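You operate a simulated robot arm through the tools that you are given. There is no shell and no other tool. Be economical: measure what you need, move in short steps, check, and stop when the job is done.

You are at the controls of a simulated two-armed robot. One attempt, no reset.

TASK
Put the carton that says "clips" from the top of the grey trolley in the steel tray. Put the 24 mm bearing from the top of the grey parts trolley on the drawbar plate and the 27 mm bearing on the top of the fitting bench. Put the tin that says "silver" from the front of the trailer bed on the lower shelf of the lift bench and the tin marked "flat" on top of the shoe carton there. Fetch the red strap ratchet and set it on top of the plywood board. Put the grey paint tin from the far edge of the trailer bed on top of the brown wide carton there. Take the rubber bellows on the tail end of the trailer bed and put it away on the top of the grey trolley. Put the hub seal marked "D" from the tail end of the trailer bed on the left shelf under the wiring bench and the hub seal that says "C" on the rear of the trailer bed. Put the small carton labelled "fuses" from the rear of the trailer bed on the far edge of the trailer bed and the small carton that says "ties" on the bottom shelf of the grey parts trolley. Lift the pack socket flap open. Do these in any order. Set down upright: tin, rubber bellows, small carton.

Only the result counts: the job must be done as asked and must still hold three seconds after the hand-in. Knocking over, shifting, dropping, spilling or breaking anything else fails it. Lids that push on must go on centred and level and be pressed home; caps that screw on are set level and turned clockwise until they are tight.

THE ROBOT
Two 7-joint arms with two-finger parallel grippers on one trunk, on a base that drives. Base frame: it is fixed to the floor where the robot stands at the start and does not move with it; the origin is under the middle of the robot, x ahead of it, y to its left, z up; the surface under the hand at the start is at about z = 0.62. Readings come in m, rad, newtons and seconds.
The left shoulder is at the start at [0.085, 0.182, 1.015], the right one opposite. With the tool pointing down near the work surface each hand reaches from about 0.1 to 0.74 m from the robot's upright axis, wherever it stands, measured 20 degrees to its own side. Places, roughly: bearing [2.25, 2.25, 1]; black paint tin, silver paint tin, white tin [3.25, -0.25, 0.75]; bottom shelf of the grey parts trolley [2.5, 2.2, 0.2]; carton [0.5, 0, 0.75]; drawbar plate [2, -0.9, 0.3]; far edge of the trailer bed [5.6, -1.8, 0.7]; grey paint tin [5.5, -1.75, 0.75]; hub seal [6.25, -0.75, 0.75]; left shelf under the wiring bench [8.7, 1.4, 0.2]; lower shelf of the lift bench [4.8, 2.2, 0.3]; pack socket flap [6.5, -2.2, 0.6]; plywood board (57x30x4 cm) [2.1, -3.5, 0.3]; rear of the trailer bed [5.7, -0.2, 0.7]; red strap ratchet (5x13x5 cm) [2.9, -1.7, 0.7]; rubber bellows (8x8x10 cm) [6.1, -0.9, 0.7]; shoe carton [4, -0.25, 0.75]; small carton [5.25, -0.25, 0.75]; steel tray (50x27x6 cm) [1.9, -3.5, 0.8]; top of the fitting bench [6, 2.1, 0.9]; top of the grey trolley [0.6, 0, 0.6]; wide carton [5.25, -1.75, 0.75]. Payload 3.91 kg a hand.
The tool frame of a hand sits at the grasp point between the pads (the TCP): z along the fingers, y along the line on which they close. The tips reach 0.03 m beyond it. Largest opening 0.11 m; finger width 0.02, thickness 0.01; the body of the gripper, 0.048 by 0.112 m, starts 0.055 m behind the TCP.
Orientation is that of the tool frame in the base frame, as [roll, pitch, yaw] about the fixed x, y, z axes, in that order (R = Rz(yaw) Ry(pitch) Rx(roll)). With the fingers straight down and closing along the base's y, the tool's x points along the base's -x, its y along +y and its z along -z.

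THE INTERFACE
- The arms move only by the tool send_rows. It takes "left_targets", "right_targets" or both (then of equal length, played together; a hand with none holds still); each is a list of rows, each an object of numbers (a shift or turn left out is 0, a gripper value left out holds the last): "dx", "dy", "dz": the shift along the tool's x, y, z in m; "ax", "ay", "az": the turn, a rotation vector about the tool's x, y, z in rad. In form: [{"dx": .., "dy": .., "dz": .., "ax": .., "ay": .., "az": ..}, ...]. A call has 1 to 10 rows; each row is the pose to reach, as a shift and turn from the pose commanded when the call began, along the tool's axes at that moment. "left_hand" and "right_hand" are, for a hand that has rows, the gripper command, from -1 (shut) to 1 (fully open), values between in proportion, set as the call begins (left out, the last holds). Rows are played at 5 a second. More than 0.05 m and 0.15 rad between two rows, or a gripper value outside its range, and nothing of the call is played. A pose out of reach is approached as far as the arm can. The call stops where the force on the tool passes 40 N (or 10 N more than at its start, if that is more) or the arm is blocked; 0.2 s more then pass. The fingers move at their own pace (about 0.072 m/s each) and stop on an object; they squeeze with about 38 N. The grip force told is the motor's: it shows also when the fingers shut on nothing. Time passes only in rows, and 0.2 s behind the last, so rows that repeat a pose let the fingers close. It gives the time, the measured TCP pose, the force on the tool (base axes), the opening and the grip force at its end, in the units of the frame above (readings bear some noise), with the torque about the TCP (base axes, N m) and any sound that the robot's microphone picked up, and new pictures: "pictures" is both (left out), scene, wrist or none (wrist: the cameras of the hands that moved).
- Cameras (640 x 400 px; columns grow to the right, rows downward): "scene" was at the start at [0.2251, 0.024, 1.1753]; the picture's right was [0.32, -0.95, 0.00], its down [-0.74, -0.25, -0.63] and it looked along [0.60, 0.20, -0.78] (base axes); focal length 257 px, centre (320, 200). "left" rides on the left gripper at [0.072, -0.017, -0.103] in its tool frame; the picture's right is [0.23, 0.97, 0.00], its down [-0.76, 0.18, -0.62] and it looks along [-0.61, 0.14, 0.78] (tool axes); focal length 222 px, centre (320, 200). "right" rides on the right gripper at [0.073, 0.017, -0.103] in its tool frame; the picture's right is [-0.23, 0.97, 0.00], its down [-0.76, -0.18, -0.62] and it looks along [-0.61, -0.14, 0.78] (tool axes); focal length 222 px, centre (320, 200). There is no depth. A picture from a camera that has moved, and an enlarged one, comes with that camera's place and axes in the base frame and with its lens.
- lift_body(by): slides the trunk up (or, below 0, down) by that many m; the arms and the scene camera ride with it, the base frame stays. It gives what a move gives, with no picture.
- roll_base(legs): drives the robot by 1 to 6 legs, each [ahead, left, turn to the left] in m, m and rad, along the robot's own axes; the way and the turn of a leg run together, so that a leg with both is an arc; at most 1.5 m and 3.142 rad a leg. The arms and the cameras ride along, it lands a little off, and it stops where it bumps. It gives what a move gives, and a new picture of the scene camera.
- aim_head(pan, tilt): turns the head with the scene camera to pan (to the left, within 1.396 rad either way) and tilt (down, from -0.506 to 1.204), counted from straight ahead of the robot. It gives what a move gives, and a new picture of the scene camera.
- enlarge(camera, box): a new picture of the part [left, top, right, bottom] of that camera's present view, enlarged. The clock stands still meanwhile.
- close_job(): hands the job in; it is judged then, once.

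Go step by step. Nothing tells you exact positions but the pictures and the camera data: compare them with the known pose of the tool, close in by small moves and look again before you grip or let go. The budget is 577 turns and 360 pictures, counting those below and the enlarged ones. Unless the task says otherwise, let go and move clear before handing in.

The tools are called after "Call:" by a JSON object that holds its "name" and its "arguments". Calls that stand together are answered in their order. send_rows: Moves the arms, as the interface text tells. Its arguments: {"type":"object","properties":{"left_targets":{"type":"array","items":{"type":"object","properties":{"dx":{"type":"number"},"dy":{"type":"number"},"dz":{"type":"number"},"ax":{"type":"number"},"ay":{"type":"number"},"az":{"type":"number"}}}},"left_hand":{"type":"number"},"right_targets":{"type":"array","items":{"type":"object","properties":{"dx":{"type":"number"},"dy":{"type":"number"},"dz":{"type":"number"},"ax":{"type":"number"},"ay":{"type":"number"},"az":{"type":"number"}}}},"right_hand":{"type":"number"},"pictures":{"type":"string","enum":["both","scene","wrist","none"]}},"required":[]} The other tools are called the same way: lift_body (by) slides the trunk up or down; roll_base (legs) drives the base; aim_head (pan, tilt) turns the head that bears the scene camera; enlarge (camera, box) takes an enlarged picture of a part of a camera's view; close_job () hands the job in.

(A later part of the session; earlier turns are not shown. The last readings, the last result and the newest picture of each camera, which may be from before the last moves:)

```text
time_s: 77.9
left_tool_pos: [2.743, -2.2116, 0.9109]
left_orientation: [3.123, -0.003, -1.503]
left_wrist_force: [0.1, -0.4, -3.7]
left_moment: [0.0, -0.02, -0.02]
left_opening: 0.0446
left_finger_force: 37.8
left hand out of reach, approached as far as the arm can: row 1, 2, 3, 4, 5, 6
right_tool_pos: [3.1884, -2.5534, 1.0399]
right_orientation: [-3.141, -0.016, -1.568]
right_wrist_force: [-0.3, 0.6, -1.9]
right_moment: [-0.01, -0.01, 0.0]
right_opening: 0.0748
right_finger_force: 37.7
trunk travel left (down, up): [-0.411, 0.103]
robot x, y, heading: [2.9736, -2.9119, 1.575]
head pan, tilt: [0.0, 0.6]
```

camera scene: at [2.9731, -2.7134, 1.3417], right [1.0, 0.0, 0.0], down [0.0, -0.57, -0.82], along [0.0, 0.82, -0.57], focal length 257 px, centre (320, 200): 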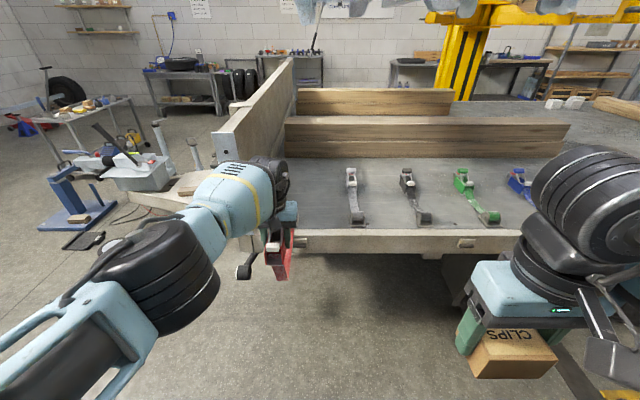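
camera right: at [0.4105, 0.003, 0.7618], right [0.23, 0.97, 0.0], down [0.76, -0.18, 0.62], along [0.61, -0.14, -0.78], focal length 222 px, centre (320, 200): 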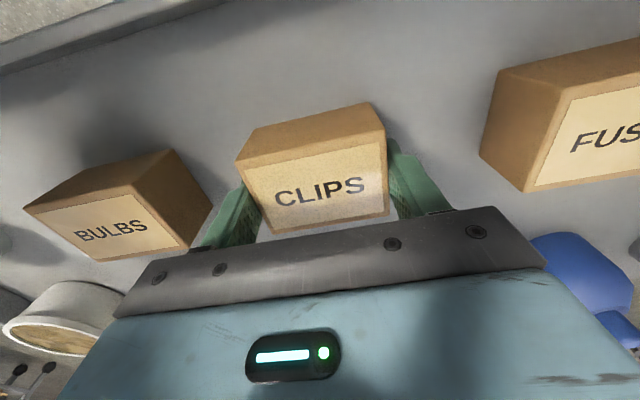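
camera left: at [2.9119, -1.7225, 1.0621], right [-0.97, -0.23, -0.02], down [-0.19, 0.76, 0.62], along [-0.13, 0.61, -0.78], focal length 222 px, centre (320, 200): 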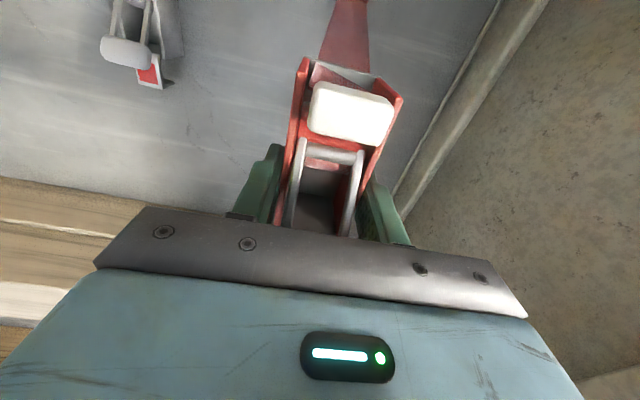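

Call:
{"name": "send_rows", "arguments": {"left_targets": [{"dx": 0.04}, {"dx": 0.08}, {"dx": 0.12}, {"dx": 0.16}, {"dx": 0.2}, {"dx": 0.24}, {"dx": 0.28}, {"dx": 0.3}], "pictures": "none"}}

```text
time_s: 79.7
left_tool_pos: [2.7443, -2.2125, 0.9117]
left_orientation: [3.122, -0.002, -1.502]
left_wrist_force: [0.4, 0.3, -2.5]
left_moment: [0.03, 0.01, -0.01]
left_opening: 0.0447
left_finger_force: 37.9
left hand out of reach, approached as far as the arm can: row 1, 2, 3, 4, 5, 6, 7, 8
right_tool_pos: [3.1899, -2.5553, 1.039]
right_orientation: [3.141, -0.015, -1.568]
right_wrist_force: [0.5, -0.1, -1.0]
right_moment: [-0.02, 0.02, 0.0]
right_opening: 0.0745
right_finger_force: 37.8
trunk travel left (down, up): [-0.411, 0.103]
robot x, y, heading: [2.9722, -2.9114, 1.574]
head pan, tilt: [0.0, 0.6]
```

Call:
{"name": "send_rows", "arguments": {"left_targets": [{"dx": 0.01, "ay": 0.1}, {"dx": 0.03, "ay": 0.2}, {"dx": 0.05, "ay": 0.3}, {"dx": 0.07, "ay": 0.4}, {"dx": 0.1, "ay": 0.5}, {"dx": 0.13, "ay": 0.5}], "pictures": "scene"}}

```text
time_s: 81.1
left_tool_pos: [2.7399, -2.3556, 0.9107]
left_orientation: [3.117, -0.502, -1.488]
left_wrist_force: [0.5, -0.6, -2.6]
left_moment: [0.01, -0.01, 0.02]
left_opening: 0.0448
left_finger_force: 38.0
left hand out of reach, approached as far as the arm can: row 1
right_tool_pos: [3.1884, -2.5555, 1.0393]
right_orientation: [-3.141, -0.016, -1.568]
right_wrist_force: [0.0, 0.2, -1.6]
right_moment: [-0.01, -0.04, 0.01]
right_opening: 0.0745
right_finger_force: 38.0
trunk travel left (down, up): [-0.411, 0.103]
robot x, y, heading: [2.9724, -2.9102, 1.575]
head pan, tilt: [0.0, 0.6]
camera scene: at [2.9722, -2.7143, 1.3419], right [1.0, 0.0, 0.0], down [0.0, -0.56, -0.83], along [0.0, 0.83, -0.56], focal length 257 px, centre (320, 200)
```

scene: 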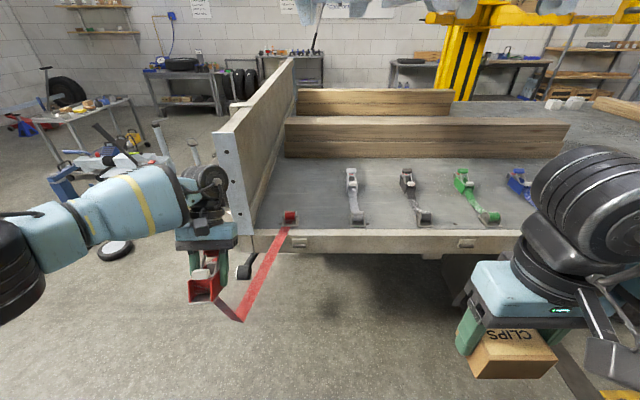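

Tilting the fingers back freed the elbow. Now I'll retract and straighten the hand.

Call:
{"name": "send_rows", "arguments": {"left_targets": [{"dx": 0.03, "dz": 0.016, "ay": -0.05}, {"dx": 0.06, "dz": 0.033, "ay": -0.12}, {"dx": 0.09, "dz": 0.05, "ay": -0.2}, {"dx": 0.12, "dz": 0.066, "ay": -0.28}, {"dx": 0.145, "dz": 0.08, "ay": -0.36}, {"dx": 0.17, "dz": 0.093, "ay": -0.44}, {"dx": 0.19, "dz": 0.1, "ay": -0.5}], "pictures": "none"}}

```text
time_s: 82.7
left_tool_pos: [2.7557, -2.5722, 0.9115]
left_orientation: [3.121, -0.001, -1.501]
left_wrist_force: [-0.4, 0.8, -3.9]
left_moment: [0.02, 0.02, 0.0]
left_opening: 0.0447
left_finger_force: 38.1
right_tool_pos: [3.1896, -2.5557, 1.0397]
right_orientation: [3.141, -0.015, -1.568]
right_wrist_force: [0.3, -0.2, -1.4]
right_moment: [0.02, 0.02, -0.02]
right_opening: 0.0745
right_finger_force: 37.7
trunk travel left (down, up): [-0.411, 0.103]
robot x, y, heading: [2.9704, -2.9099, 1.572]
head pan, tilt: [0.0, 0.6]
```

Both items are held. I'll move to the table's trailer side on a path that keeps the trailing strap clear of the robot: first sideways to x ≈ 1.75.

Call:
{"name": "roll_base", "arguments": {"legs": [[0.2, 0.6, 0], [0, 0.62, 0]]}}

```text
time_s: 94.0
left_tool_pos: [1.529, -2.3818, 0.9112]
left_orientation: [3.122, -0.003, -1.502]
left_wrist_force: [0.2, 0.9, -2.9]
left_moment: [0.01, 0.01, -0.05]
left_opening: 0.0446
left_finger_force: 38.0
right_tool_pos: [1.9626, -2.3656, 1.0398]
right_orientation: [-3.141, -0.016, -1.568]
right_wrist_force: [0.1, -0.1, -1.0]
right_moment: [-0.01, -0.03, -0.04]
right_opening: 0.0744
right_finger_force: 37.7
trunk travel left (down, up): [-0.411, 0.103]
robot x, y, heading: [1.7445, -2.7229, 1.568]
head pan, tilt: [0.0, 0.6]
camera scene: at [1.7465, -2.5243, 1.3417], right [1.0, 0.0, 0.0], down [0.0, -0.57, -0.82], along [0.0, 0.82, -0.57], focal length 257 px, centre (320, 200)
```

scene: 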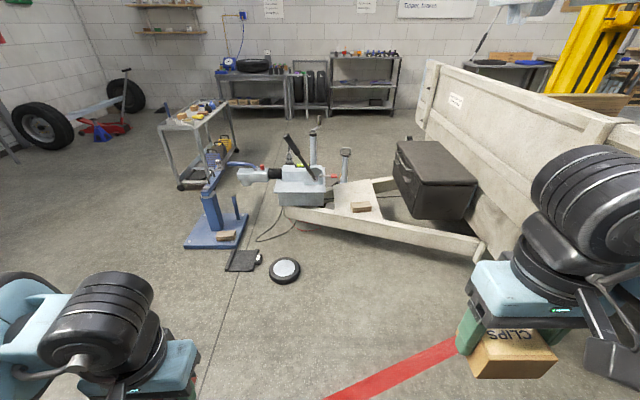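

Call:
{"name": "roll_base", "arguments": {"legs": [[0.1, 0, 0], [0, 0, -1.57], [0, 0, -1.57]]}}

```text
time_s: 102.6
left_tool_pos: [1.9865, -2.9429, 0.9109]
left_orientation: [3.123, -0.002, 1.71]
left_wrist_force: [0.4, -0.2, -3.6]
left_moment: [-0.01, 0.01, -0.02]
left_opening: 0.0449
left_finger_force: 38.0
right_tool_pos: [1.5544, -2.9903, 1.0383]
right_orientation: [-3.14, -0.017, 1.644]
right_wrist_force: [0.7, -0.5, -1.1]
right_moment: [0.01, -0.04, 0.02]
right_opening: 0.0746
right_finger_force: 38.2
trunk travel left (down, up): [-0.411, 0.103]
robot x, y, heading: [1.7444, -2.6187, -1.499]
head pan, tilt: [0.0, 0.6]
camera scene: at [1.7607, -2.8174, 1.3417], right [-1.0, -0.07, 0.0], down [-0.04, 0.56, -0.82], along [0.06, -0.82, -0.57], focal length 257 px, centre (320, 200)
```

scene: 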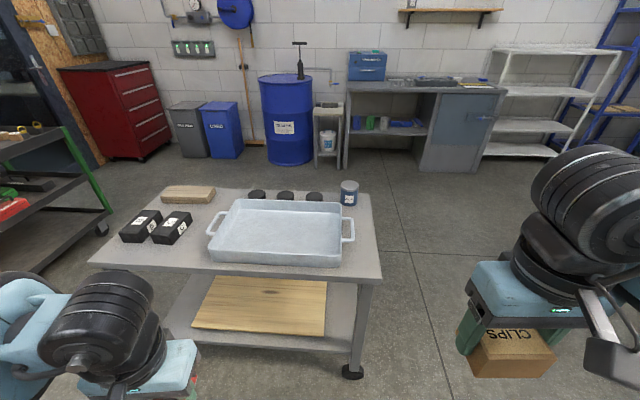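

The tray centre is at about (1.94, -3.455) with its rim near z 0.785, and the plywood lies on the lower shelf below. I'll roll in 0.27 m and square up.

Call:
{"name": "roll_base", "arguments": {"legs": [[0.27, 0, -0.07]]}}

Call:
{"name": "send_rows", "arguments": {"right_targets": [{"dy": 0.04, "dx": -0.03}, {"dy": 0.08, "dx": -0.06}, {"dy": 0.12, "dx": -0.09}, {"dy": 0.16, "dx": -0.12}, {"dy": 0.19, "dx": -0.15, "dz": 0.03}, {"dy": 0.22, "dx": -0.17, "dz": 0.06}, {"dy": 0.24, "dx": -0.18, "dz": 0.1}], "pictures": "both"}}

```text
time_s: 104.5
left_tool_pos: [1.9741, -3.2315, 0.9107]
left_orientation: [3.122, -0.004, 1.643]
left_wrist_force: [-0.3, -0.2, -1.5]
left_moment: [-0.01, 0.02, 0.02]
left_opening: 0.0445
left_finger_force: 38.0
right_tool_pos: [1.5398, -3.2498, 1.04]
right_orientation: [-3.141, -0.015, 1.578]
right_wrist_force: [-0.3, 0.3, -1.8]
right_moment: [-0.01, 0.0, 0.02]
right_opening: 0.0749
right_finger_force: 37.9
trunk travel left (down, up): [-0.411, 0.103]
robot x, y, heading: [1.7505, -2.8943, -1.568]
head pan, tilt: [0.0, 0.6]
camera scene: at [1.7579, -3.0919, 1.3417], right [-1.0, 0.0, 0.0], down [0.0, 0.57, -0.82], along [0.0, -0.82, -0.57], focal length 257 px, centre (320, 200)
```

scene: 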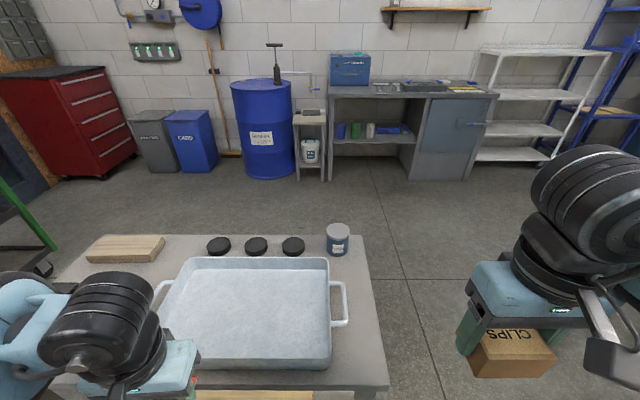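

```text
refused: row 5 steps farther than a row can; nothing moved
```

Call:
{"name": "send_rows", "arguments": {"left_targets": [{"dy": 0.04}, {"dy": 0.08}, {"dy": 0.12}, {"dy": 0.16}, {"dy": 0.18}, {"dy": 0.18}, {"dy": 0.18}, {"dy": 0.18}, {"dy": 0.18}], "right_targets": [{"dy": 0.035, "dx": -0.02}, {"dy": 0.07, "dx": -0.04}, {"dy": 0.105, "dx": -0.065}, {"dy": 0.14, "dx": -0.09}, {"dy": 0.175, "dx": -0.115}, {"dy": 0.21, "dx": -0.14}, {"dy": 0.245, "dx": -0.165}, {"dy": 0.28, "dx": -0.19, "dz": 0.02}, {"dy": 0.3, "dx": -0.2, "dz": 0.06}], "pictures": "none"}}

Call:
{"name": "send_rows", "arguments": {"right_targets": [{"dz": 0.04}, {"dz": 0.08}, {"dz": 0.12}], "pictures": "both"}}

```text
time_s: 106.5
left_tool_pos: [2.1561, -3.2166, 0.9161]
left_orientation: [3.123, -0.003, 1.643]
left_wrist_force: [0.5, -0.1, -4.0]
left_moment: [0.0, 0.01, 0.0]
left_opening: 0.0446
left_finger_force: 37.6
right_tool_pos: [1.8425, -3.4496, 0.9761]
right_orientation: [-3.14, -0.015, 1.573]
right_wrist_force: [-0.2, 1.1, -1.4]
right_moment: [0.0, 0.02, 0.0]
right_opening: 0.0748
right_finger_force: 38.1
trunk travel left (down, up): [-0.411, 0.103]
robot x, y, heading: [1.755, -2.8924, -1.564]
head pan, tilt: [0.0, 0.6]
```

```text
time_s: 107.3
left_tool_pos: [2.1552, -3.2174, 0.9171]
left_orientation: [3.123, -0.003, 1.642]
left_wrist_force: [-0.1, 0.0, -3.4]
left_moment: [-0.04, 0.02, -0.04]
left_opening: 0.0446
left_finger_force: 38.1
right_tool_pos: [1.8408, -3.4452, 0.8563]
right_orientation: [-3.141, -0.014, 1.576]
right_wrist_force: [-0.6, -0.2, -1.9]
right_moment: [-0.02, 0.0, -0.02]
right_opening: 0.0745
right_finger_force: 38.0
trunk travel left (down, up): [-0.411, 0.103]
robot x, y, heading: [1.7544, -2.8923, -1.567]
head pan, tilt: [0.0, 0.6]
camera scene: at [1.7581, -3.0918, 1.3417], right [-1.0, 0.0, 0.0], down [0.0, 0.57, -0.82], along [0.0, -0.82, -0.57], focal length 257 px, centre (320, 200)
camera right: at [1.8576, -3.3752, 0.9604], right [0.97, -0.22, 0.0], down [-0.17, -0.77, 0.61], along [-0.14, -0.6, -0.79], focal length 222 px, centre (320, 200)
```

scene: 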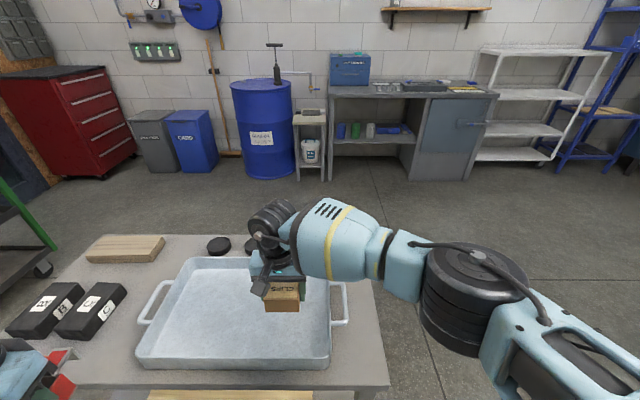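
right: 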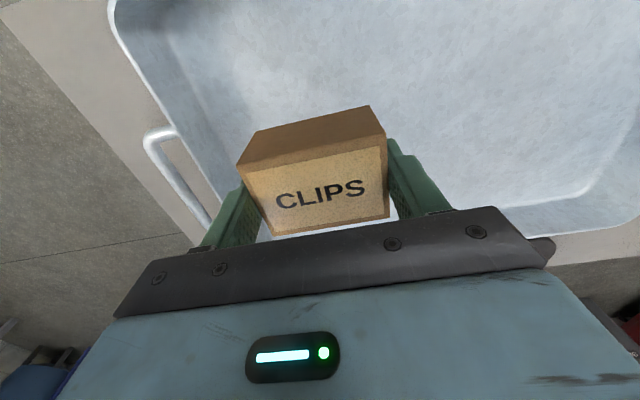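

Call:
{"name": "send_rows", "arguments": {"right_targets": [{"dz": 0.03}, {"dz": 0.055}, {"dz": 0.065}, {"dz": 0.07}, {"dz": 0.075}], "pictures": "wrist"}}

```text
time_s: 108.5
left_tool_pos: [2.155, -3.2147, 0.9165]
left_orientation: [3.122, 0.0, 1.643]
left_wrist_force: [1.1, 0.4, -2.9]
left_moment: [-0.02, -0.02, 0.03]
left_opening: 0.0448
left_finger_force: 38.0
right_tool_pos: [1.8409, -3.444, 0.784]
right_orientation: [-3.141, -0.008, 1.576]
right_wrist_force: [-3.2, 2.0, 22.5]
right_moment: [-0.51, 0.38, -0.08]
right_opening: 0.0748
right_finger_force: 37.8
trunk travel left (down, up): [-0.411, 0.103]
robot x, y, heading: [1.7557, -2.893, -1.571]
head pan, tilt: [0.0, 0.6]
camera right: at [1.8574, -3.3738, 0.8873], right [0.97, -0.22, 0.0], down [-0.17, -0.77, 0.62], along [-0.14, -0.6, -0.79], focal length 222 px, centre (320, 200)
```

right: 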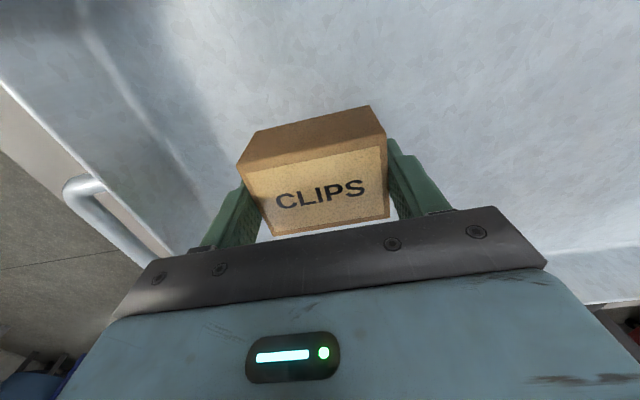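

Contact with the tray floor at 22 N. I'll release and lift clear.

Call:
{"name": "send_rows", "arguments": {"right_targets": [{"dz": -0.003}, {"dz": -0.003}, {"dz": -0.003}], "right_hand": 1, "pictures": "none"}}

Call:
{"name": "send_rows", "arguments": {"right_targets": [{"dz": -0.04}, {"dz": -0.08}, {"dz": -0.12}, {"dz": -0.16}, {"dz": -0.2}, {"dz": -0.2, "dx": 0.05}, {"dz": -0.2, "dx": 0.1, "dy": -0.02}, {"dz": -0.2, "dx": 0.13, "dy": -0.06}, {"dz": -0.2, "dx": 0.15, "dy": -0.1}], "pictures": "scene"}}

```text
time_s: 109.3
left_tool_pos: [2.1561, -3.2154, 0.9159]
left_orientation: [3.123, -0.002, 1.641]
left_wrist_force: [0.1, 0.2, -3.6]
left_moment: [-0.01, -0.01, 0.02]
left_opening: 0.0446
left_finger_force: 37.9
right_tool_pos: [1.8393, -3.4442, 0.7841]
right_orientation: [3.142, -0.015, 1.576]
right_wrist_force: [0.0, 0.0, 0.9]
right_moment: [0.02, 0.0, 0.01]
right_opening: 0.1102
right_finger_force: 0.0
trunk travel left (down, up): [-0.411, 0.103]
robot x, y, heading: [1.757, -2.8939, -1.567]
head pan, tilt: [0.0, 0.6]
```

```text
refused: row 7 steps farther than a row can; nothing moved
```

Call:
{"name": "send_rows", "arguments": {"right_targets": [{"dz": -0.04}, {"dz": -0.08}, {"dz": -0.12}, {"dz": -0.16}, {"dz": -0.2}, {"dz": -0.2, "dx": 0.04}, {"dz": -0.2, "dx": 0.08, "dy": -0.02}, {"dz": -0.2, "dx": 0.11, "dy": -0.05}, {"dz": -0.2, "dx": 0.13, "dy": -0.09}], "pictures": "scene"}}

```text
time_s: 111.3
left_tool_pos: [2.1529, -3.2163, 0.9163]
left_orientation: [3.121, 0.0, 1.642]
left_wrist_force: [0.0, 0.6, -3.6]
left_moment: [0.0, -0.01, -0.01]
left_opening: 0.0446
left_finger_force: 38.1
right_tool_pos: [1.7465, -3.3182, 0.9869]
right_orientation: [3.141, -0.013, 1.574]
right_wrist_force: [0.3, 0.1, 0.4]
right_moment: [0.01, -0.01, 0.01]
right_opening: 0.1101
right_finger_force: 0.1
trunk travel left (down, up): [-0.411, 0.103]
robot x, y, heading: [1.7558, -2.8931, -1.564]
head pan, tilt: [0.0, 0.6]
camera scene: at [1.7565, -3.091, 1.3418], right [-1.0, 0.0, 0.0], down [0.0, 0.56, -0.83], along [0.0, -0.83, -0.56], focal length 257 px, centre (320, 200)
```

scene: 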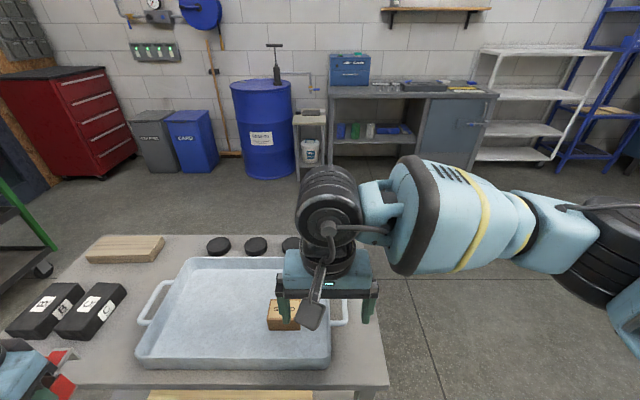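

Clips is in the tray. Next I'll back off, tuck the right hand in, and lower the trunk so the left hand can slide the ratchet onto the plywood under the tabletop.

Call:
{"name": "roll_base", "arguments": {"legs": [[-0.25, 0, 0]]}}

Call:
{"name": "send_rows", "arguments": {"right_targets": [{"dx": 0.04}, {"dx": 0.08, "dy": -0.03}, {"dx": 0.12, "dy": -0.06}, {"dx": 0.12, "dy": -0.1}], "pictures": "none"}}

Call:
{"name": "lift_body", "arguments": {"by": -0.4}}

```text
time_s: 113.2
left_tool_pos: [2.1544, -2.958, 0.9162]
left_orientation: [3.122, -0.001, 1.653]
left_wrist_force: [0.4, 0.3, -2.8]
left_moment: [0.02, -0.01, 0.0]
left_opening: 0.0446
left_finger_force: 38.3
right_tool_pos: [1.7503, -3.0642, 0.9866]
right_orientation: [-3.139, -0.015, 1.585]
right_wrist_force: [0.4, 0.0, -0.4]
right_moment: [0.02, 0.01, -0.04]
right_opening: 0.11
right_finger_force: 0.1
trunk travel left (down, up): [-0.411, 0.103]
robot x, y, heading: [1.7499, -2.6414, -1.56]
head pan, tilt: [0.0, 0.6]
camera scene: at [1.7576, -2.837, 1.3418], right [-1.0, -0.01, 0.0], down [-0.01, 0.56, -0.83], along [0.01, -0.83, -0.56], focal length 257 px, centre (320, 200)
```

scene: 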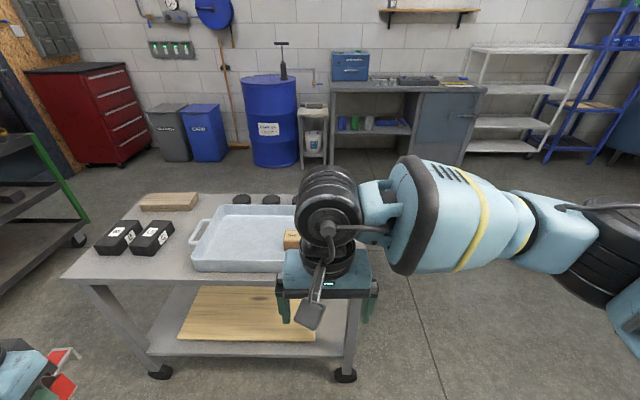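

```text
time_s: 114.2
left_tool_pos: [2.1545, -2.9583, 0.9157]
left_orientation: [3.122, -0.002, 1.653]
left_wrist_force: [-0.7, 0.8, -3.9]
left_moment: [0.0, -0.03, 0.02]
left_opening: 0.0448
left_finger_force: 38.5
right_tool_pos: [1.644, -2.9458, 0.9893]
right_orientation: [3.141, -0.017, 1.586]
right_wrist_force: [0.7, -0.4, -0.4]
right_moment: [-0.04, 0.0, -0.03]
right_opening: 0.1102
right_finger_force: 0.1
trunk travel left (down, up): [-0.411, 0.103]
robot x, y, heading: [1.7516, -2.6403, -1.557]
head pan, tilt: [0.0, 0.6]
```

```text
time_s: 118.0
left_tool_pos: [2.1559, -2.9732, 0.4971]
left_orientation: [3.118, -0.103, 1.652]
left_wrist_force: [0.1, 0.9, -3.1]
left_moment: [0.02, 0.0, -0.01]
left_opening: 0.0447
left_finger_force: 37.8
right_tool_pos: [1.6487, -2.974, 0.5536]
right_orientation: [-3.14, -0.18, 1.585]
right_wrist_force: [0.7, 0.1, 0.0]
right_moment: [0.01, 0.01, 0.03]
right_opening: 0.11
right_finger_force: 0.0
trunk travel left (down, up): [-0.011, 0.503]
robot x, y, heading: [1.7546, -2.6412, -1.557]
head pan, tilt: [0.0, 0.6]
```

The board spans about x 1.78–2.34 and starts at y ≈ -3.385. I'll look at the low view.

Call:
{"name": "aim_head", "arguments": {"pan": 0.1, "tilt": 0.5}}

```text
time_s: 118.7
left_tool_pos: [2.1559, -2.9732, 0.4977]
left_orientation: [3.116, -0.103, 1.653]
left_wrist_force: [-0.1, 0.3, -3.8]
left_moment: [0.03, -0.02, 0.02]
left_opening: 0.0445
left_finger_force: 38.3
right_tool_pos: [1.6495, -2.9725, 0.5542]
right_orientation: [-3.141, -0.183, 1.584]
right_wrist_force: [0.0, 0.2, -1.6]
right_moment: [-0.01, -0.01, -0.02]
right_opening: 0.1102
right_finger_force: 0.1
trunk travel left (down, up): [-0.011, 0.503]
robot x, y, heading: [1.7522, -2.6411, -1.553]
head pan, tilt: [0.099, 0.499]
camera scene: at [1.7685, -2.9752, 0.9239], right [-0.99, -0.11, 0.0], down [-0.05, 0.48, -0.88], along [0.1, -0.87, -0.48], focal length 257 px, centre (320, 200)
```

scene: 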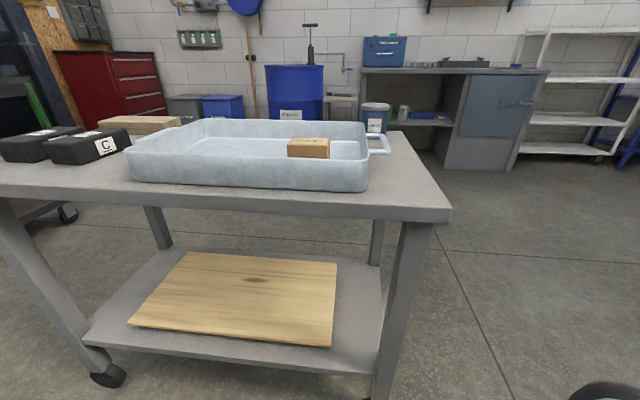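

Board top is at z ≈ 0.28. I'll lower the left hand to slot height with the fingers vertical, then roll in 0.2 m.

Call:
{"name": "send_rows", "arguments": {"left_targets": [{"dz": 0.03, "ay": -0.03}, {"dz": 0.06, "ay": -0.06}, {"dz": 0.09, "ay": -0.103}, {"dz": 0.12, "ay": -0.103}, {"dz": 0.135, "ay": -0.103}], "pictures": "none"}}

Call:
{"name": "roll_base", "arguments": {"legs": [[0.17, 0, 0]]}}

```text
time_s: 119.9
left_tool_pos: [2.157, -2.959, 0.3615]
left_orientation: [3.12, 0.001, 1.649]
left_wrist_force: [-0.1, 0.7, -3.8]
left_moment: [-0.01, -0.02, -0.03]
left_opening: 0.045
left_finger_force: 38.0
right_tool_pos: [1.6496, -2.9739, 0.5534]
right_orientation: [-3.139, -0.182, 1.584]
right_wrist_force: [0.9, -0.7, -0.2]
right_moment: [-0.02, -0.01, 0.0]
right_opening: 0.11
right_finger_force: 0.0
trunk travel left (down, up): [-0.011, 0.503]
robot x, y, heading: [1.7547, -2.6404, -1.556]
head pan, tilt: [0.099, 0.499]
```

```text
time_s: 121.3
left_tool_pos: [2.1604, -3.1269, 0.3621]
left_orientation: [3.116, 0.001, 1.652]
left_wrist_force: [0.1, -0.1, -3.0]
left_moment: [0.01, 0.02, 0.01]
left_opening: 0.0449
left_finger_force: 38.3
right_tool_pos: [1.6533, -3.144, 0.5536]
right_orientation: [-3.14, -0.182, 1.586]
right_wrist_force: [-0.4, -0.6, 0.5]
right_moment: [0.06, -0.01, 0.0]
right_opening: 0.1101
right_finger_force: 0.0
trunk travel left (down, up): [-0.011, 0.503]
robot x, y, heading: [1.7582, -2.8106, -1.556]
head pan, tilt: [0.099, 0.499]
camera scene: at [1.7715, -3.1447, 0.9239], right [-0.99, -0.11, 0.0], down [-0.06, 0.48, -0.88], along [0.1, -0.87, -0.48], focal length 257 px, centre (320, 200)
```

scene: 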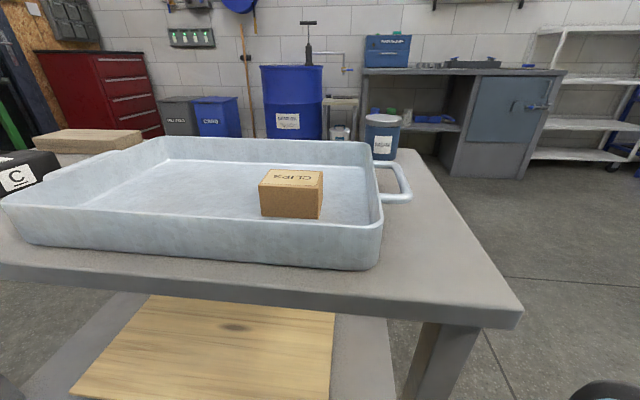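

I'll advance the left hand partway and watch the arm's clearance to the tabletop edge.

Call:
{"name": "send_rows", "arguments": {"left_targets": [{"dx": -0.04, "dy": -0.02}, {"dx": -0.08, "dy": -0.04}, {"dx": -0.12, "dy": -0.05}, {"dx": -0.16, "dy": -0.05}], "pictures": "wrist"}}

Call:
{"name": "aim_head", "arguments": {"pan": 0.75, "tilt": 0.9}}

```text
time_s: 122.3
left_tool_pos: [2.1226, -3.2907, 0.3595]
left_orientation: [3.118, -0.002, 1.652]
left_wrist_force: [1.0, 0.9, -2.6]
left_moment: [0.0, -0.01, 0.04]
left_opening: 0.0446
left_finger_force: 38.1
right_tool_pos: [1.6533, -3.1436, 0.5549]
right_orientation: [-3.14, -0.182, 1.587]
right_wrist_force: [0.3, -0.3, 0.7]
right_moment: [-0.02, -0.04, 0.02]
right_opening: 0.1101
right_finger_force: 0.1
trunk travel left (down, up): [-0.011, 0.503]
robot x, y, heading: [1.7558, -2.8104, -1.556]
head pan, tilt: [0.099, 0.499]
camera left: at [2.0987, -3.2194, 0.4633], right [0.95, 0.3, 0.02], down [0.22, -0.75, 0.63], along [0.21, -0.59, -0.78], focal length 222 px, centre (320, 200)
```

left: 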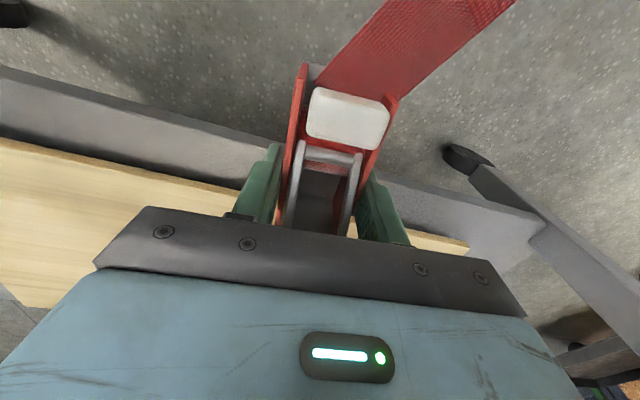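

```text
time_s: 123.4
left_tool_pos: [2.1237, -3.2894, 0.3599]
left_orientation: [3.117, 0.001, 1.652]
left_wrist_force: [0.9, 1.4, -3.2]
left_moment: [0.02, 0.0, -0.01]
left_opening: 0.0443
left_finger_force: 38.1
right_tool_pos: [1.6525, -3.1434, 0.5544]
right_orientation: [-3.14, -0.183, 1.587]
right_wrist_force: [0.4, -0.3, 0.2]
right_moment: [-0.02, 0.02, -0.02]
right_opening: 0.1101
right_finger_force: 0.1
trunk travel left (down, up): [-0.011, 0.503]
robot x, y, heading: [1.7576, -2.8074, -1.554]
head pan, tilt: [0.75, 0.901]
camera scene: at [1.8133, -3.1087, 0.8901], right [-0.72, -0.69, 0.0], down [-0.54, 0.57, -0.62], along [0.43, -0.45, -0.78], focal length 257 px, centre (320, 200)
```

scene: 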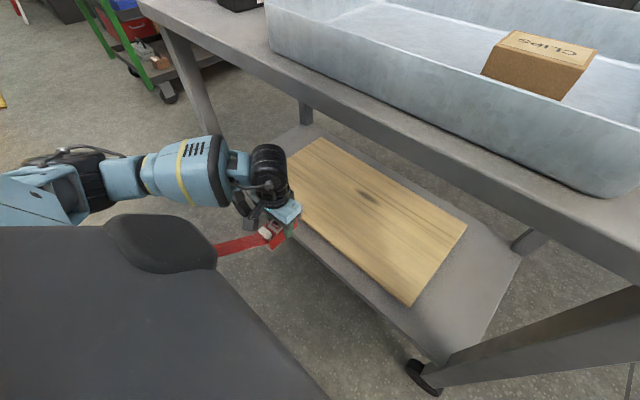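

There is plenty of clearance, with the forearm low under the tabletop. I'll continue in and lower onto the board.

Call:
{"name": "send_rows", "arguments": {"left_targets": [{"dx": -0.04}, {"dx": -0.08}, {"dx": -0.12}, {"dx": -0.16, "dz": 0.01}, {"dx": -0.17, "dz": 0.025}], "pictures": "scene"}}

```text
time_s: 124.6
left_tool_pos: [2.1354, -3.4624, 0.335]
left_orientation: [3.117, 0.003, 1.651]
left_wrist_force: [0.7, 0.7, 11.4]
left_moment: [0.32, 0.27, -0.01]
left_opening: 0.0448
left_finger_force: 38.0
right_tool_pos: [1.653, -3.1428, 0.5554]
right_orientation: [-3.141, -0.18, 1.587]
right_wrist_force: [0.2, 0.7, 0.1]
right_moment: [-0.01, 0.01, -0.01]
right_opening: 0.1097
right_finger_force: 0.1
trunk travel left (down, up): [-0.011, 0.503]
robot x, y, heading: [1.7566, -2.8118, -1.553]
head pan, tilt: [0.75, 0.901]
camera scene: at [1.8129, -3.1078, 0.8904], right [-0.72, -0.69, 0.0], down [-0.54, 0.56, -0.62], along [0.43, -0.45, -0.78], focal length 257 px, centre (320, 200)
```

scene: 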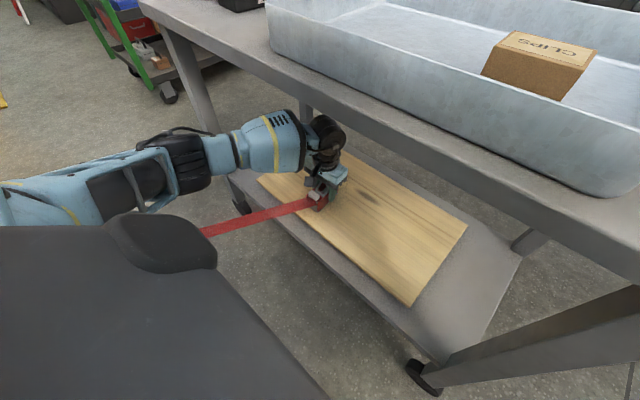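

The ratchet has touched down on the board. I'll release it and draw the hand up slightly, then check.

Call:
{"name": "send_rows", "arguments": {"left_targets": [{"dz": 0.003}, {"dz": 0.003}, {"dz": 0.003}, {"dz": 0.003}], "left_hand": 1, "pictures": "none"}}

Call:
{"name": "send_rows", "arguments": {"left_targets": [{"dz": -0.02}, {"dz": -0.05}, {"dz": -0.085}], "pictures": "both"}}

```text
time_s: 125.6
left_tool_pos: [2.1351, -3.4615, 0.3325]
left_orientation: [3.116, 0.001, 1.65]
left_wrist_force: [0.2, 0.3, -0.1]
left_moment: [0.03, 0.0, -0.03]
left_opening: 0.1098
left_finger_force: 0.1
right_tool_pos: [1.6534, -3.1437, 0.5534]
right_orientation: [-3.139, -0.182, 1.588]
right_wrist_force: [-0.7, -0.9, -0.5]
right_moment: [-0.03, 0.01, 0.02]
right_opening: 0.1099
right_finger_force: 0.0
trunk travel left (down, up): [-0.011, 0.503]
robot x, y, heading: [1.7576, -2.8102, -1.552]
head pan, tilt: [0.75, 0.901]
```

```text
time_s: 126.4
left_tool_pos: [2.1343, -3.4606, 0.4169]
left_orientation: [3.117, -0.001, 1.652]
left_wrist_force: [-0.6, 0.2, 0.4]
left_moment: [0.01, 0.04, -0.01]
left_opening: 0.11
left_finger_force: 0.0
right_tool_pos: [1.6538, -3.144, 0.5532]
right_orientation: [-3.14, -0.18, 1.587]
right_wrist_force: [0.0, 0.3, -0.6]
right_moment: [-0.02, -0.02, -0.04]
right_opening: 0.11
right_finger_force: 0.0
trunk travel left (down, up): [-0.011, 0.503]
robot x, y, heading: [1.7552, -2.8091, -1.561]
head pan, tilt: [0.75, 0.901]
camera scene: at [1.8132, -3.1085, 0.8901], right [-0.72, -0.69, 0.0], down [-0.54, 0.56, -0.62], along [0.43, -0.45, -0.78], focal length 257 px, centre (320, 200)
camera left: at [2.1089, -3.39, 0.52], right [0.95, 0.3, 0.02], down [0.22, -0.75, 0.63], along [0.21, -0.59, -0.78], focal length 222 px, centre (320, 200)
```

scene: 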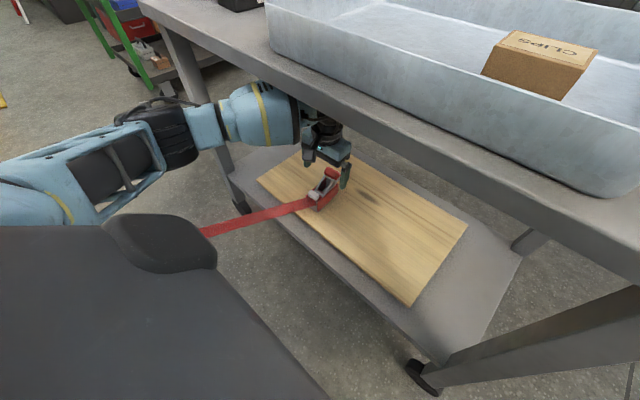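
left: 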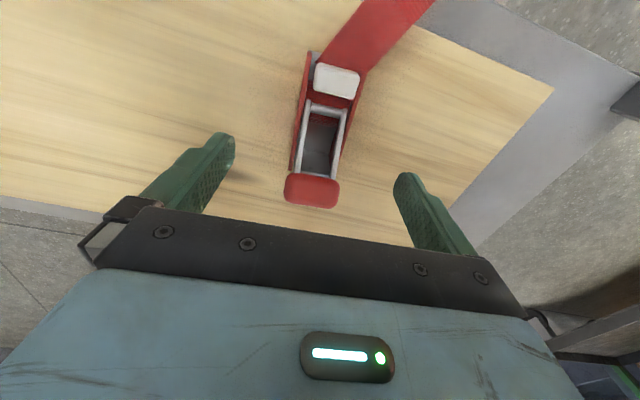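

The ratchet is on the board. I'll retract the left hand from under the table and raise the trunk.

Call:
{"name": "send_rows", "arguments": {"left_targets": [{"dx": 0.04}, {"dx": 0.08}, {"dx": 0.12}, {"dx": 0.16}, {"dx": 0.2}, {"dx": 0.24, "dy": -0.02}, {"dx": 0.28, "dy": -0.04}, {"dx": 0.31, "dy": -0.06}], "pictures": "none"}}

Call:
{"name": "lift_body", "arguments": {"by": 0.3}}

Call:
{"name": "roll_base", "arguments": {"legs": [[-0.3, -0.2, 0]]}}

```text
time_s: 128.2
left_tool_pos: [2.0548, -3.1642, 0.4086]
left_orientation: [3.117, 0.001, 1.652]
left_wrist_force: [0.7, 0.2, -0.3]
left_moment: [0.03, 0.01, -0.02]
left_opening: 0.1099
left_finger_force: 0.1
left hand out of reach, approached as far as the arm can: row 8
right_tool_pos: [1.6532, -3.1438, 0.5533]
right_orientation: [-3.14, -0.18, 1.586]
right_wrist_force: [0.1, 0.6, 0.4]
right_moment: [-0.01, 0.0, 0.0]
right_opening: 0.1102
right_finger_force: 0.1
trunk travel left (down, up): [-0.011, 0.503]
robot x, y, heading: [1.7527, -2.8093, -1.554]
head pan, tilt: [0.75, 0.901]
```

```text
time_s: 131.2
left_tool_pos: [2.0532, -3.1637, 0.7088]
left_orientation: [3.117, 0.001, 1.65]
left_wrist_force: [-0.7, 0.2, 0.7]
left_moment: [-0.03, 0.01, 0.0]
left_opening: 0.1099
left_finger_force: 0.1
right_tool_pos: [1.6528, -3.1435, 0.8533]
right_orientation: [-3.139, -0.181, 1.586]
right_wrist_force: [0.7, -0.3, -0.1]
right_moment: [-0.02, 0.0, 0.04]
right_opening: 0.1099
right_finger_force: 0.0
trunk travel left (down, up): [-0.311, 0.203]
robot x, y, heading: [1.7572, -2.8123, -1.556]
head pan, tilt: [0.75, 0.901]
```

```text
time_s: 133.6
left_tool_pos: [1.8476, -2.8627, 0.7107]
left_orientation: [3.116, 0.002, 1.649]
left_wrist_force: [0.2, -0.3, 0.5]
left_moment: [-0.03, 0.03, 0.04]
left_opening: 0.1098
left_finger_force: 0.0
right_tool_pos: [1.4472, -2.8419, 0.8534]
right_orientation: [-3.138, -0.18, 1.585]
right_wrist_force: [0.2, 0.2, -0.2]
right_moment: [-0.02, -0.04, 0.0]
right_opening: 0.1098
right_finger_force: 0.0
trunk travel left (down, up): [-0.311, 0.203]
robot x, y, heading: [1.5505, -2.5074, -1.555]
head pan, tilt: [0.75, 0.901]
camera scene: at [1.6064, -2.7037, 1.2105], right [-0.72, -0.69, 0.0], down [-0.54, 0.57, -0.62], along [0.43, -0.45, -0.78], focal length 257 px, centre (320, 200)
```

scene: 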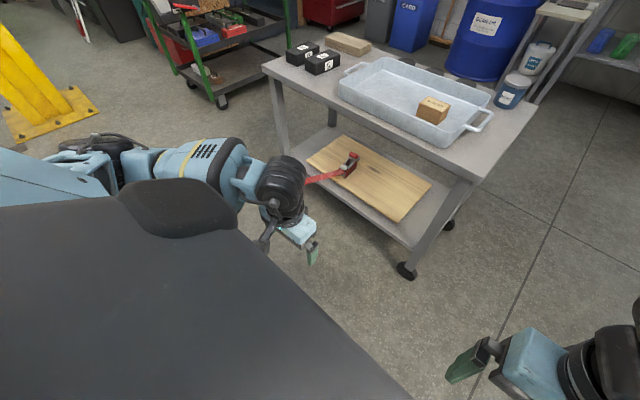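

Both are placed. Next is the grey parts trolley for the bearings: I'll turn round and go along the west side, clear of the drawbar and the grey trolley.

Call:
{"name": "roll_base", "arguments": {"legs": [[0, 0, -3.142], [0, 1.45, 0], [0.2, 0.45, 0], [1.45, 0, 0], [1.45, 0, 0]]}}

Call:
{"name": "aim_head", "arguments": {"pan": -0.7, "tilt": 0.3}}

```text
refused: -3.142 is not a number from -3.14159 to 3.14159
```

```text
time_s: 135.1
left_tool_pos: [1.8472, -2.8624, 0.71]
left_orientation: [3.118, -0.001, 1.651]
left_wrist_force: [0.0, -0.8, -0.1]
left_moment: [0.01, -0.01, -0.01]
left_opening: 0.11
left_finger_force: 0.0
right_tool_pos: [1.4479, -2.8408, 0.8531]
right_orientation: [-3.139, -0.18, 1.585]
right_wrist_force: [0.3, 0.4, 0.2]
right_moment: [0.05, 0.01, -0.01]
right_opening: 0.1101
right_finger_force: 0.1
trunk travel left (down, up): [-0.311, 0.203]
robot x, y, heading: [1.5512, -2.5091, -1.56]
head pan, tilt: [-0.7, 0.3]
camera scene: at [1.4953, -2.7219, 1.2627], right [-0.77, 0.63, 0.0], down [0.19, 0.23, -0.96], along [-0.6, -0.74, -0.3], focal length 257 px, centre (320, 200)
```

scene: 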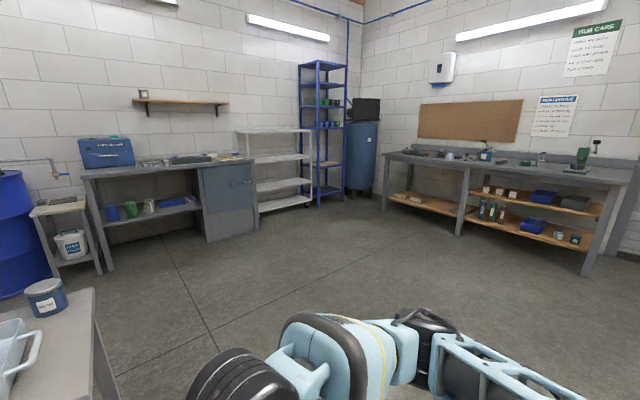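

Call:
{"name": "roll_base", "arguments": {"legs": [[0, 0, -3.12], [0, 1.45, 0], [0.2, 0.45, 0], [1.45, 0, 0], [1.45, 0, 0]]}}

```text
time_s: 172.6
left_tool_pos: [-0.8345, 0.8473, 0.7106]
left_orientation: [3.116, 0.0, -1.436]
left_wrist_force: [-0.6, -0.4, 0.7]
left_moment: [-0.01, -0.01, 0.02]
left_opening: 0.1099
left_finger_force: 0.1
right_tool_pos: [-0.4342, 0.8477, 0.854]
right_orientation: [-3.141, -0.181, -1.502]
right_wrist_force: [0.3, 0.1, -0.2]
right_moment: [0.02, 0.01, 0.03]
right_opening: 0.1101
right_finger_force: 0.1
trunk travel left (down, up): [-0.311, 0.203]
robot x, y, heading: [-0.5188, 0.5083, 1.64]
head pan, tilt: [-0.7, 0.3]
camera scene: at [-0.4723, 0.7259, 1.2627], right [0.81, -0.59, 0.0], down [-0.17, -0.24, -0.96], along [0.56, 0.77, -0.3], focal length 257 px, centre (320, 200)
```

scene: 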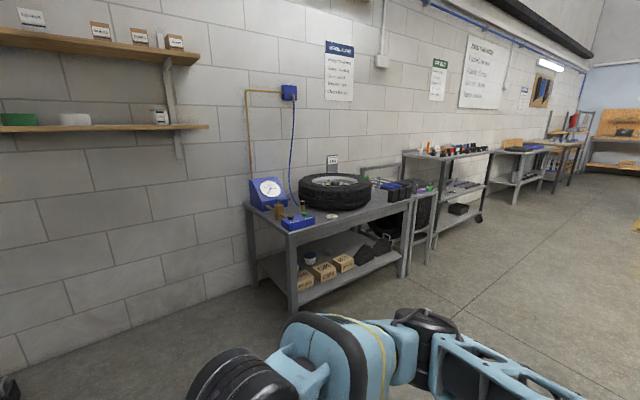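

The trolley is the second stand along the wall, front edge near y 2.0. I'll move ahead, then strafe right along the benches.

Call:
{"name": "roll_base", "arguments": {"legs": [[0.72, 0, -0.07], [0, -1.45, 0], [0, -1.45, 0]]}}

Call:
{"name": "aim_head", "arguments": {"pan": 0, "tilt": 0.5}}

```text
time_s: 174.7
left_tool_pos: [-0.8359, 1.1304, 0.7096]
left_orientation: [3.117, -0.026, -1.502]
left_wrist_force: [-0.3, -0.4, -0.6]
left_moment: [0.0, 0.02, 0.01]
left_opening: 0.1098
left_finger_force: 0.0
right_tool_pos: [-0.4387, 1.1272, 0.8536]
right_orientation: [-3.14, -0.18, -1.534]
right_wrist_force: [-0.4, -0.2, 0.3]
right_moment: [0.02, 0.01, 0.02]
right_opening: 0.1098
right_finger_force: 0.0
trunk travel left (down, up): [-0.311, 0.203]
robot x, y, heading: [-0.5323, 0.7915, 1.613]
head pan, tilt: [-0.7, 0.3]
stopped in leg 1: the force on the tool passed its limit at 123 N (the readings are from after the stop); the commanded pose is now the measured one
camera scene: at [-0.4808, 1.0061, 1.2629], right [0.79, -0.61, 0.0], down [-0.18, -0.23, -0.96], along [0.59, 0.75, -0.3], focal length 257 px, centre (320, 200)
```

scene: 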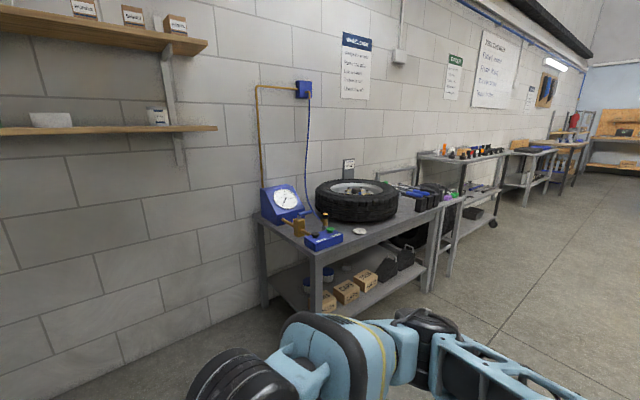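

```text
time_s: 175.8
left_tool_pos: [-0.8359, 1.1298, 0.7087]
left_orientation: [3.117, -0.026, -1.505]
left_wrist_force: [-2.4, 0.5, 1.7]
left_moment: [0.11, -0.22, 0.16]
left_opening: 0.11
left_finger_force: 0.0
right_tool_pos: [-0.4403, 1.1282, 0.8541]
right_orientation: [-3.139, -0.182, -1.534]
right_wrist_force: [-0.7, 0.3, -0.1]
right_moment: [0.01, -0.02, 0.02]
right_opening: 0.1099
right_finger_force: 0.0
trunk travel left (down, up): [-0.311, 0.203]
robot x, y, heading: [-0.5333, 0.7919, 1.608]
head pan, tilt: [0.0, 0.499]
camera scene: at [-0.5418, 1.0245, 1.2444], right [1.0, 0.04, 0.0], down [0.02, -0.48, -0.88], along [-0.03, 0.88, -0.48], focal length 257 px, centre (320, 200)
```

scene: 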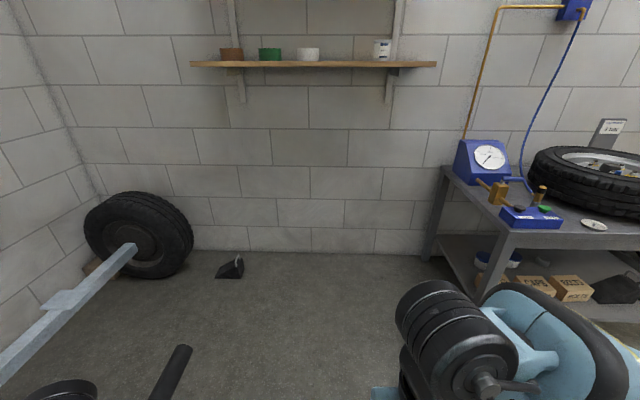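

The left hand touched something at the left: a black pole of the axle stand. I'll back off straight and look there.

Call:
{"name": "roll_base", "arguments": {"legs": [[-0.12, 0, 0]]}}

Call:
{"name": "aim_head", "arguments": {"pan": 0.5, "tilt": 0.7}}

```text
time_s: 177.0
left_tool_pos: [-0.8305, 1.0115, 0.7092]
left_orientation: [3.12, -0.025, -1.507]
left_wrist_force: [-0.5, -0.2, 0.0]
left_moment: [0.01, -0.01, 0.01]
left_opening: 0.1101
left_finger_force: 0.1
right_tool_pos: [-0.434, 1.0087, 0.8536]
right_orientation: [-3.139, -0.182, -1.537]
right_wrist_force: [0.0, -0.4, 0.6]
right_moment: [0.02, 0.03, -0.01]
right_opening: 0.1099
right_finger_force: 0.1
trunk travel left (down, up): [-0.311, 0.203]
robot x, y, heading: [-0.5314, 0.6741, 1.599]
head pan, tilt: [0.0, 0.499]
camera scene: at [-0.5367, 0.9044, 1.2445], right [1.0, 0.03, 0.0], down [0.02, -0.48, -0.88], along [-0.03, 0.88, -0.48], focal length 257 px, centre (320, 200)
```

scene: 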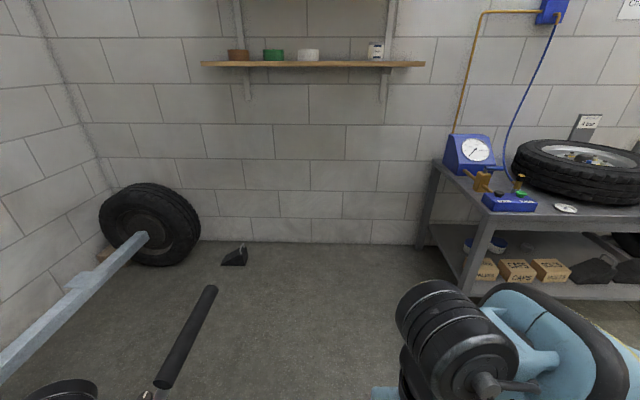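

```text
time_s: 177.9
left_tool_pos: [-0.8296, 1.0118, 0.7082]
left_orientation: [3.12, -0.026, -1.508]
left_wrist_force: [0.6, 0.3, 0.9]
left_moment: [-0.01, -0.02, -0.01]
left_opening: 0.1102
left_finger_force: 0.0
right_tool_pos: [-0.434, 1.0086, 0.8532]
right_orientation: [-3.141, -0.18, -1.536]
right_wrist_force: [-0.7, -0.6, -0.3]
right_moment: [-0.04, 0.03, -0.03]
right_opening: 0.1099
right_finger_force: 0.0
trunk travel left (down, up): [-0.311, 0.203]
robot x, y, heading: [-0.5343, 0.6715, 1.61]
head pan, tilt: [0.499, 0.7]
camera scene: at [-0.5768, 0.8875, 1.2266], right [0.86, 0.51, 0.0], down [0.33, -0.55, -0.77], along [-0.39, 0.66, -0.64], focal length 257 px, centre (320, 200)
```

scene: 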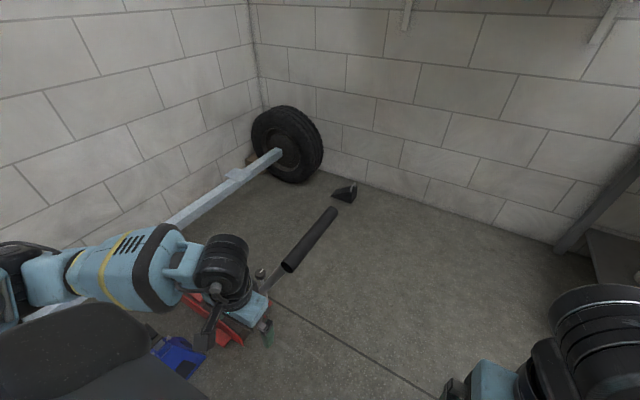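

It's the handle of a floor jack and looks undisturbed. I'll move away to the right, then forward and along the benches.

Call:
{"name": "roll_base", "arguments": {"legs": [[0, -0.4, -0.04], [0.5, -0.15, 0], [0.05, -1.3, 0], [0, -1.2, 0]]}}

Call:
{"name": "aim_head", "arguments": {"pan": 0, "tilt": 0.5}}

```text
time_s: 206.0
left_tool_pos: [2.1925, 1.6057, 0.7094]
left_orientation: [3.116, -0.024, -1.51]
left_wrist_force: [0.1, 0.2, 0.3]
left_moment: [0.02, 0.0, -0.01]
left_opening: 0.1103
left_finger_force: 0.1
right_tool_pos: [2.5883, 1.6016, 0.8531]
right_orientation: [-3.14, -0.181, -1.541]
right_wrist_force: [-0.3, -0.5, 0.8]
right_moment: [-0.03, -0.02, -0.02]
right_opening: 0.1099
right_finger_force: 0.1
trunk travel left (down, up): [-0.311, 0.203]
robot x, y, heading: [2.4886, 1.2648, 1.6]
head pan, tilt: [0.499, 0.7]
camera scene: at [2.4447, 1.4814, 1.2266], right [0.86, 0.51, 0.0], down [0.33, -0.56, -0.76], along [-0.39, 0.66, -0.64], focal length 257 px, centre (320, 200)
```

scene: 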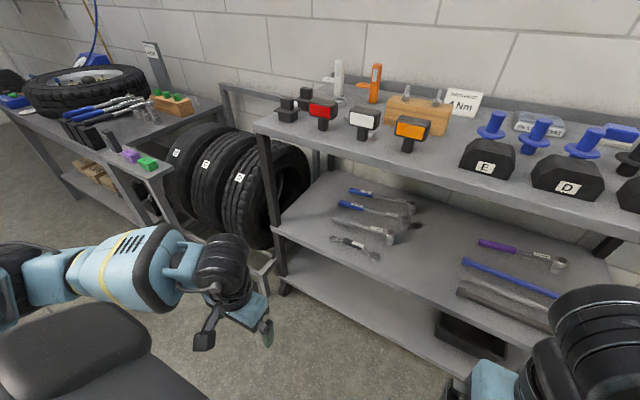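

```text
time_s: 206.9
left_tool_pos: [2.1919, 1.6069, 0.7089]
left_orientation: [3.119, -0.027, -1.512]
left_wrist_force: [0.5, 0.4, -0.3]
left_moment: [0.0, -0.01, -0.03]
left_opening: 0.11
left_finger_force: 0.0
right_tool_pos: [2.5891, 1.6016, 0.8541]
right_orientation: [-3.14, -0.179, -1.54]
right_wrist_force: [0.5, 0.0, -0.5]
right_moment: [0.0, -0.01, -0.03]
right_opening: 0.11
right_finger_force: 0.1
trunk travel left (down, up): [-0.311, 0.203]
robot x, y, heading: [2.488, 1.2648, 1.604]
head pan, tilt: [0.0, 0.499]
camera scene: at [2.4846, 1.499, 1.2443], right [1.0, 0.03, 0.0], down [0.02, -0.48, -0.88], along [-0.03, 0.88, -0.48], focal length 257 px, centre (320, 200)
```

scene: 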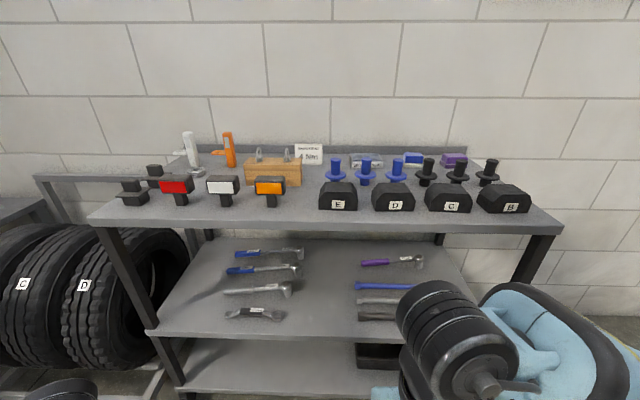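

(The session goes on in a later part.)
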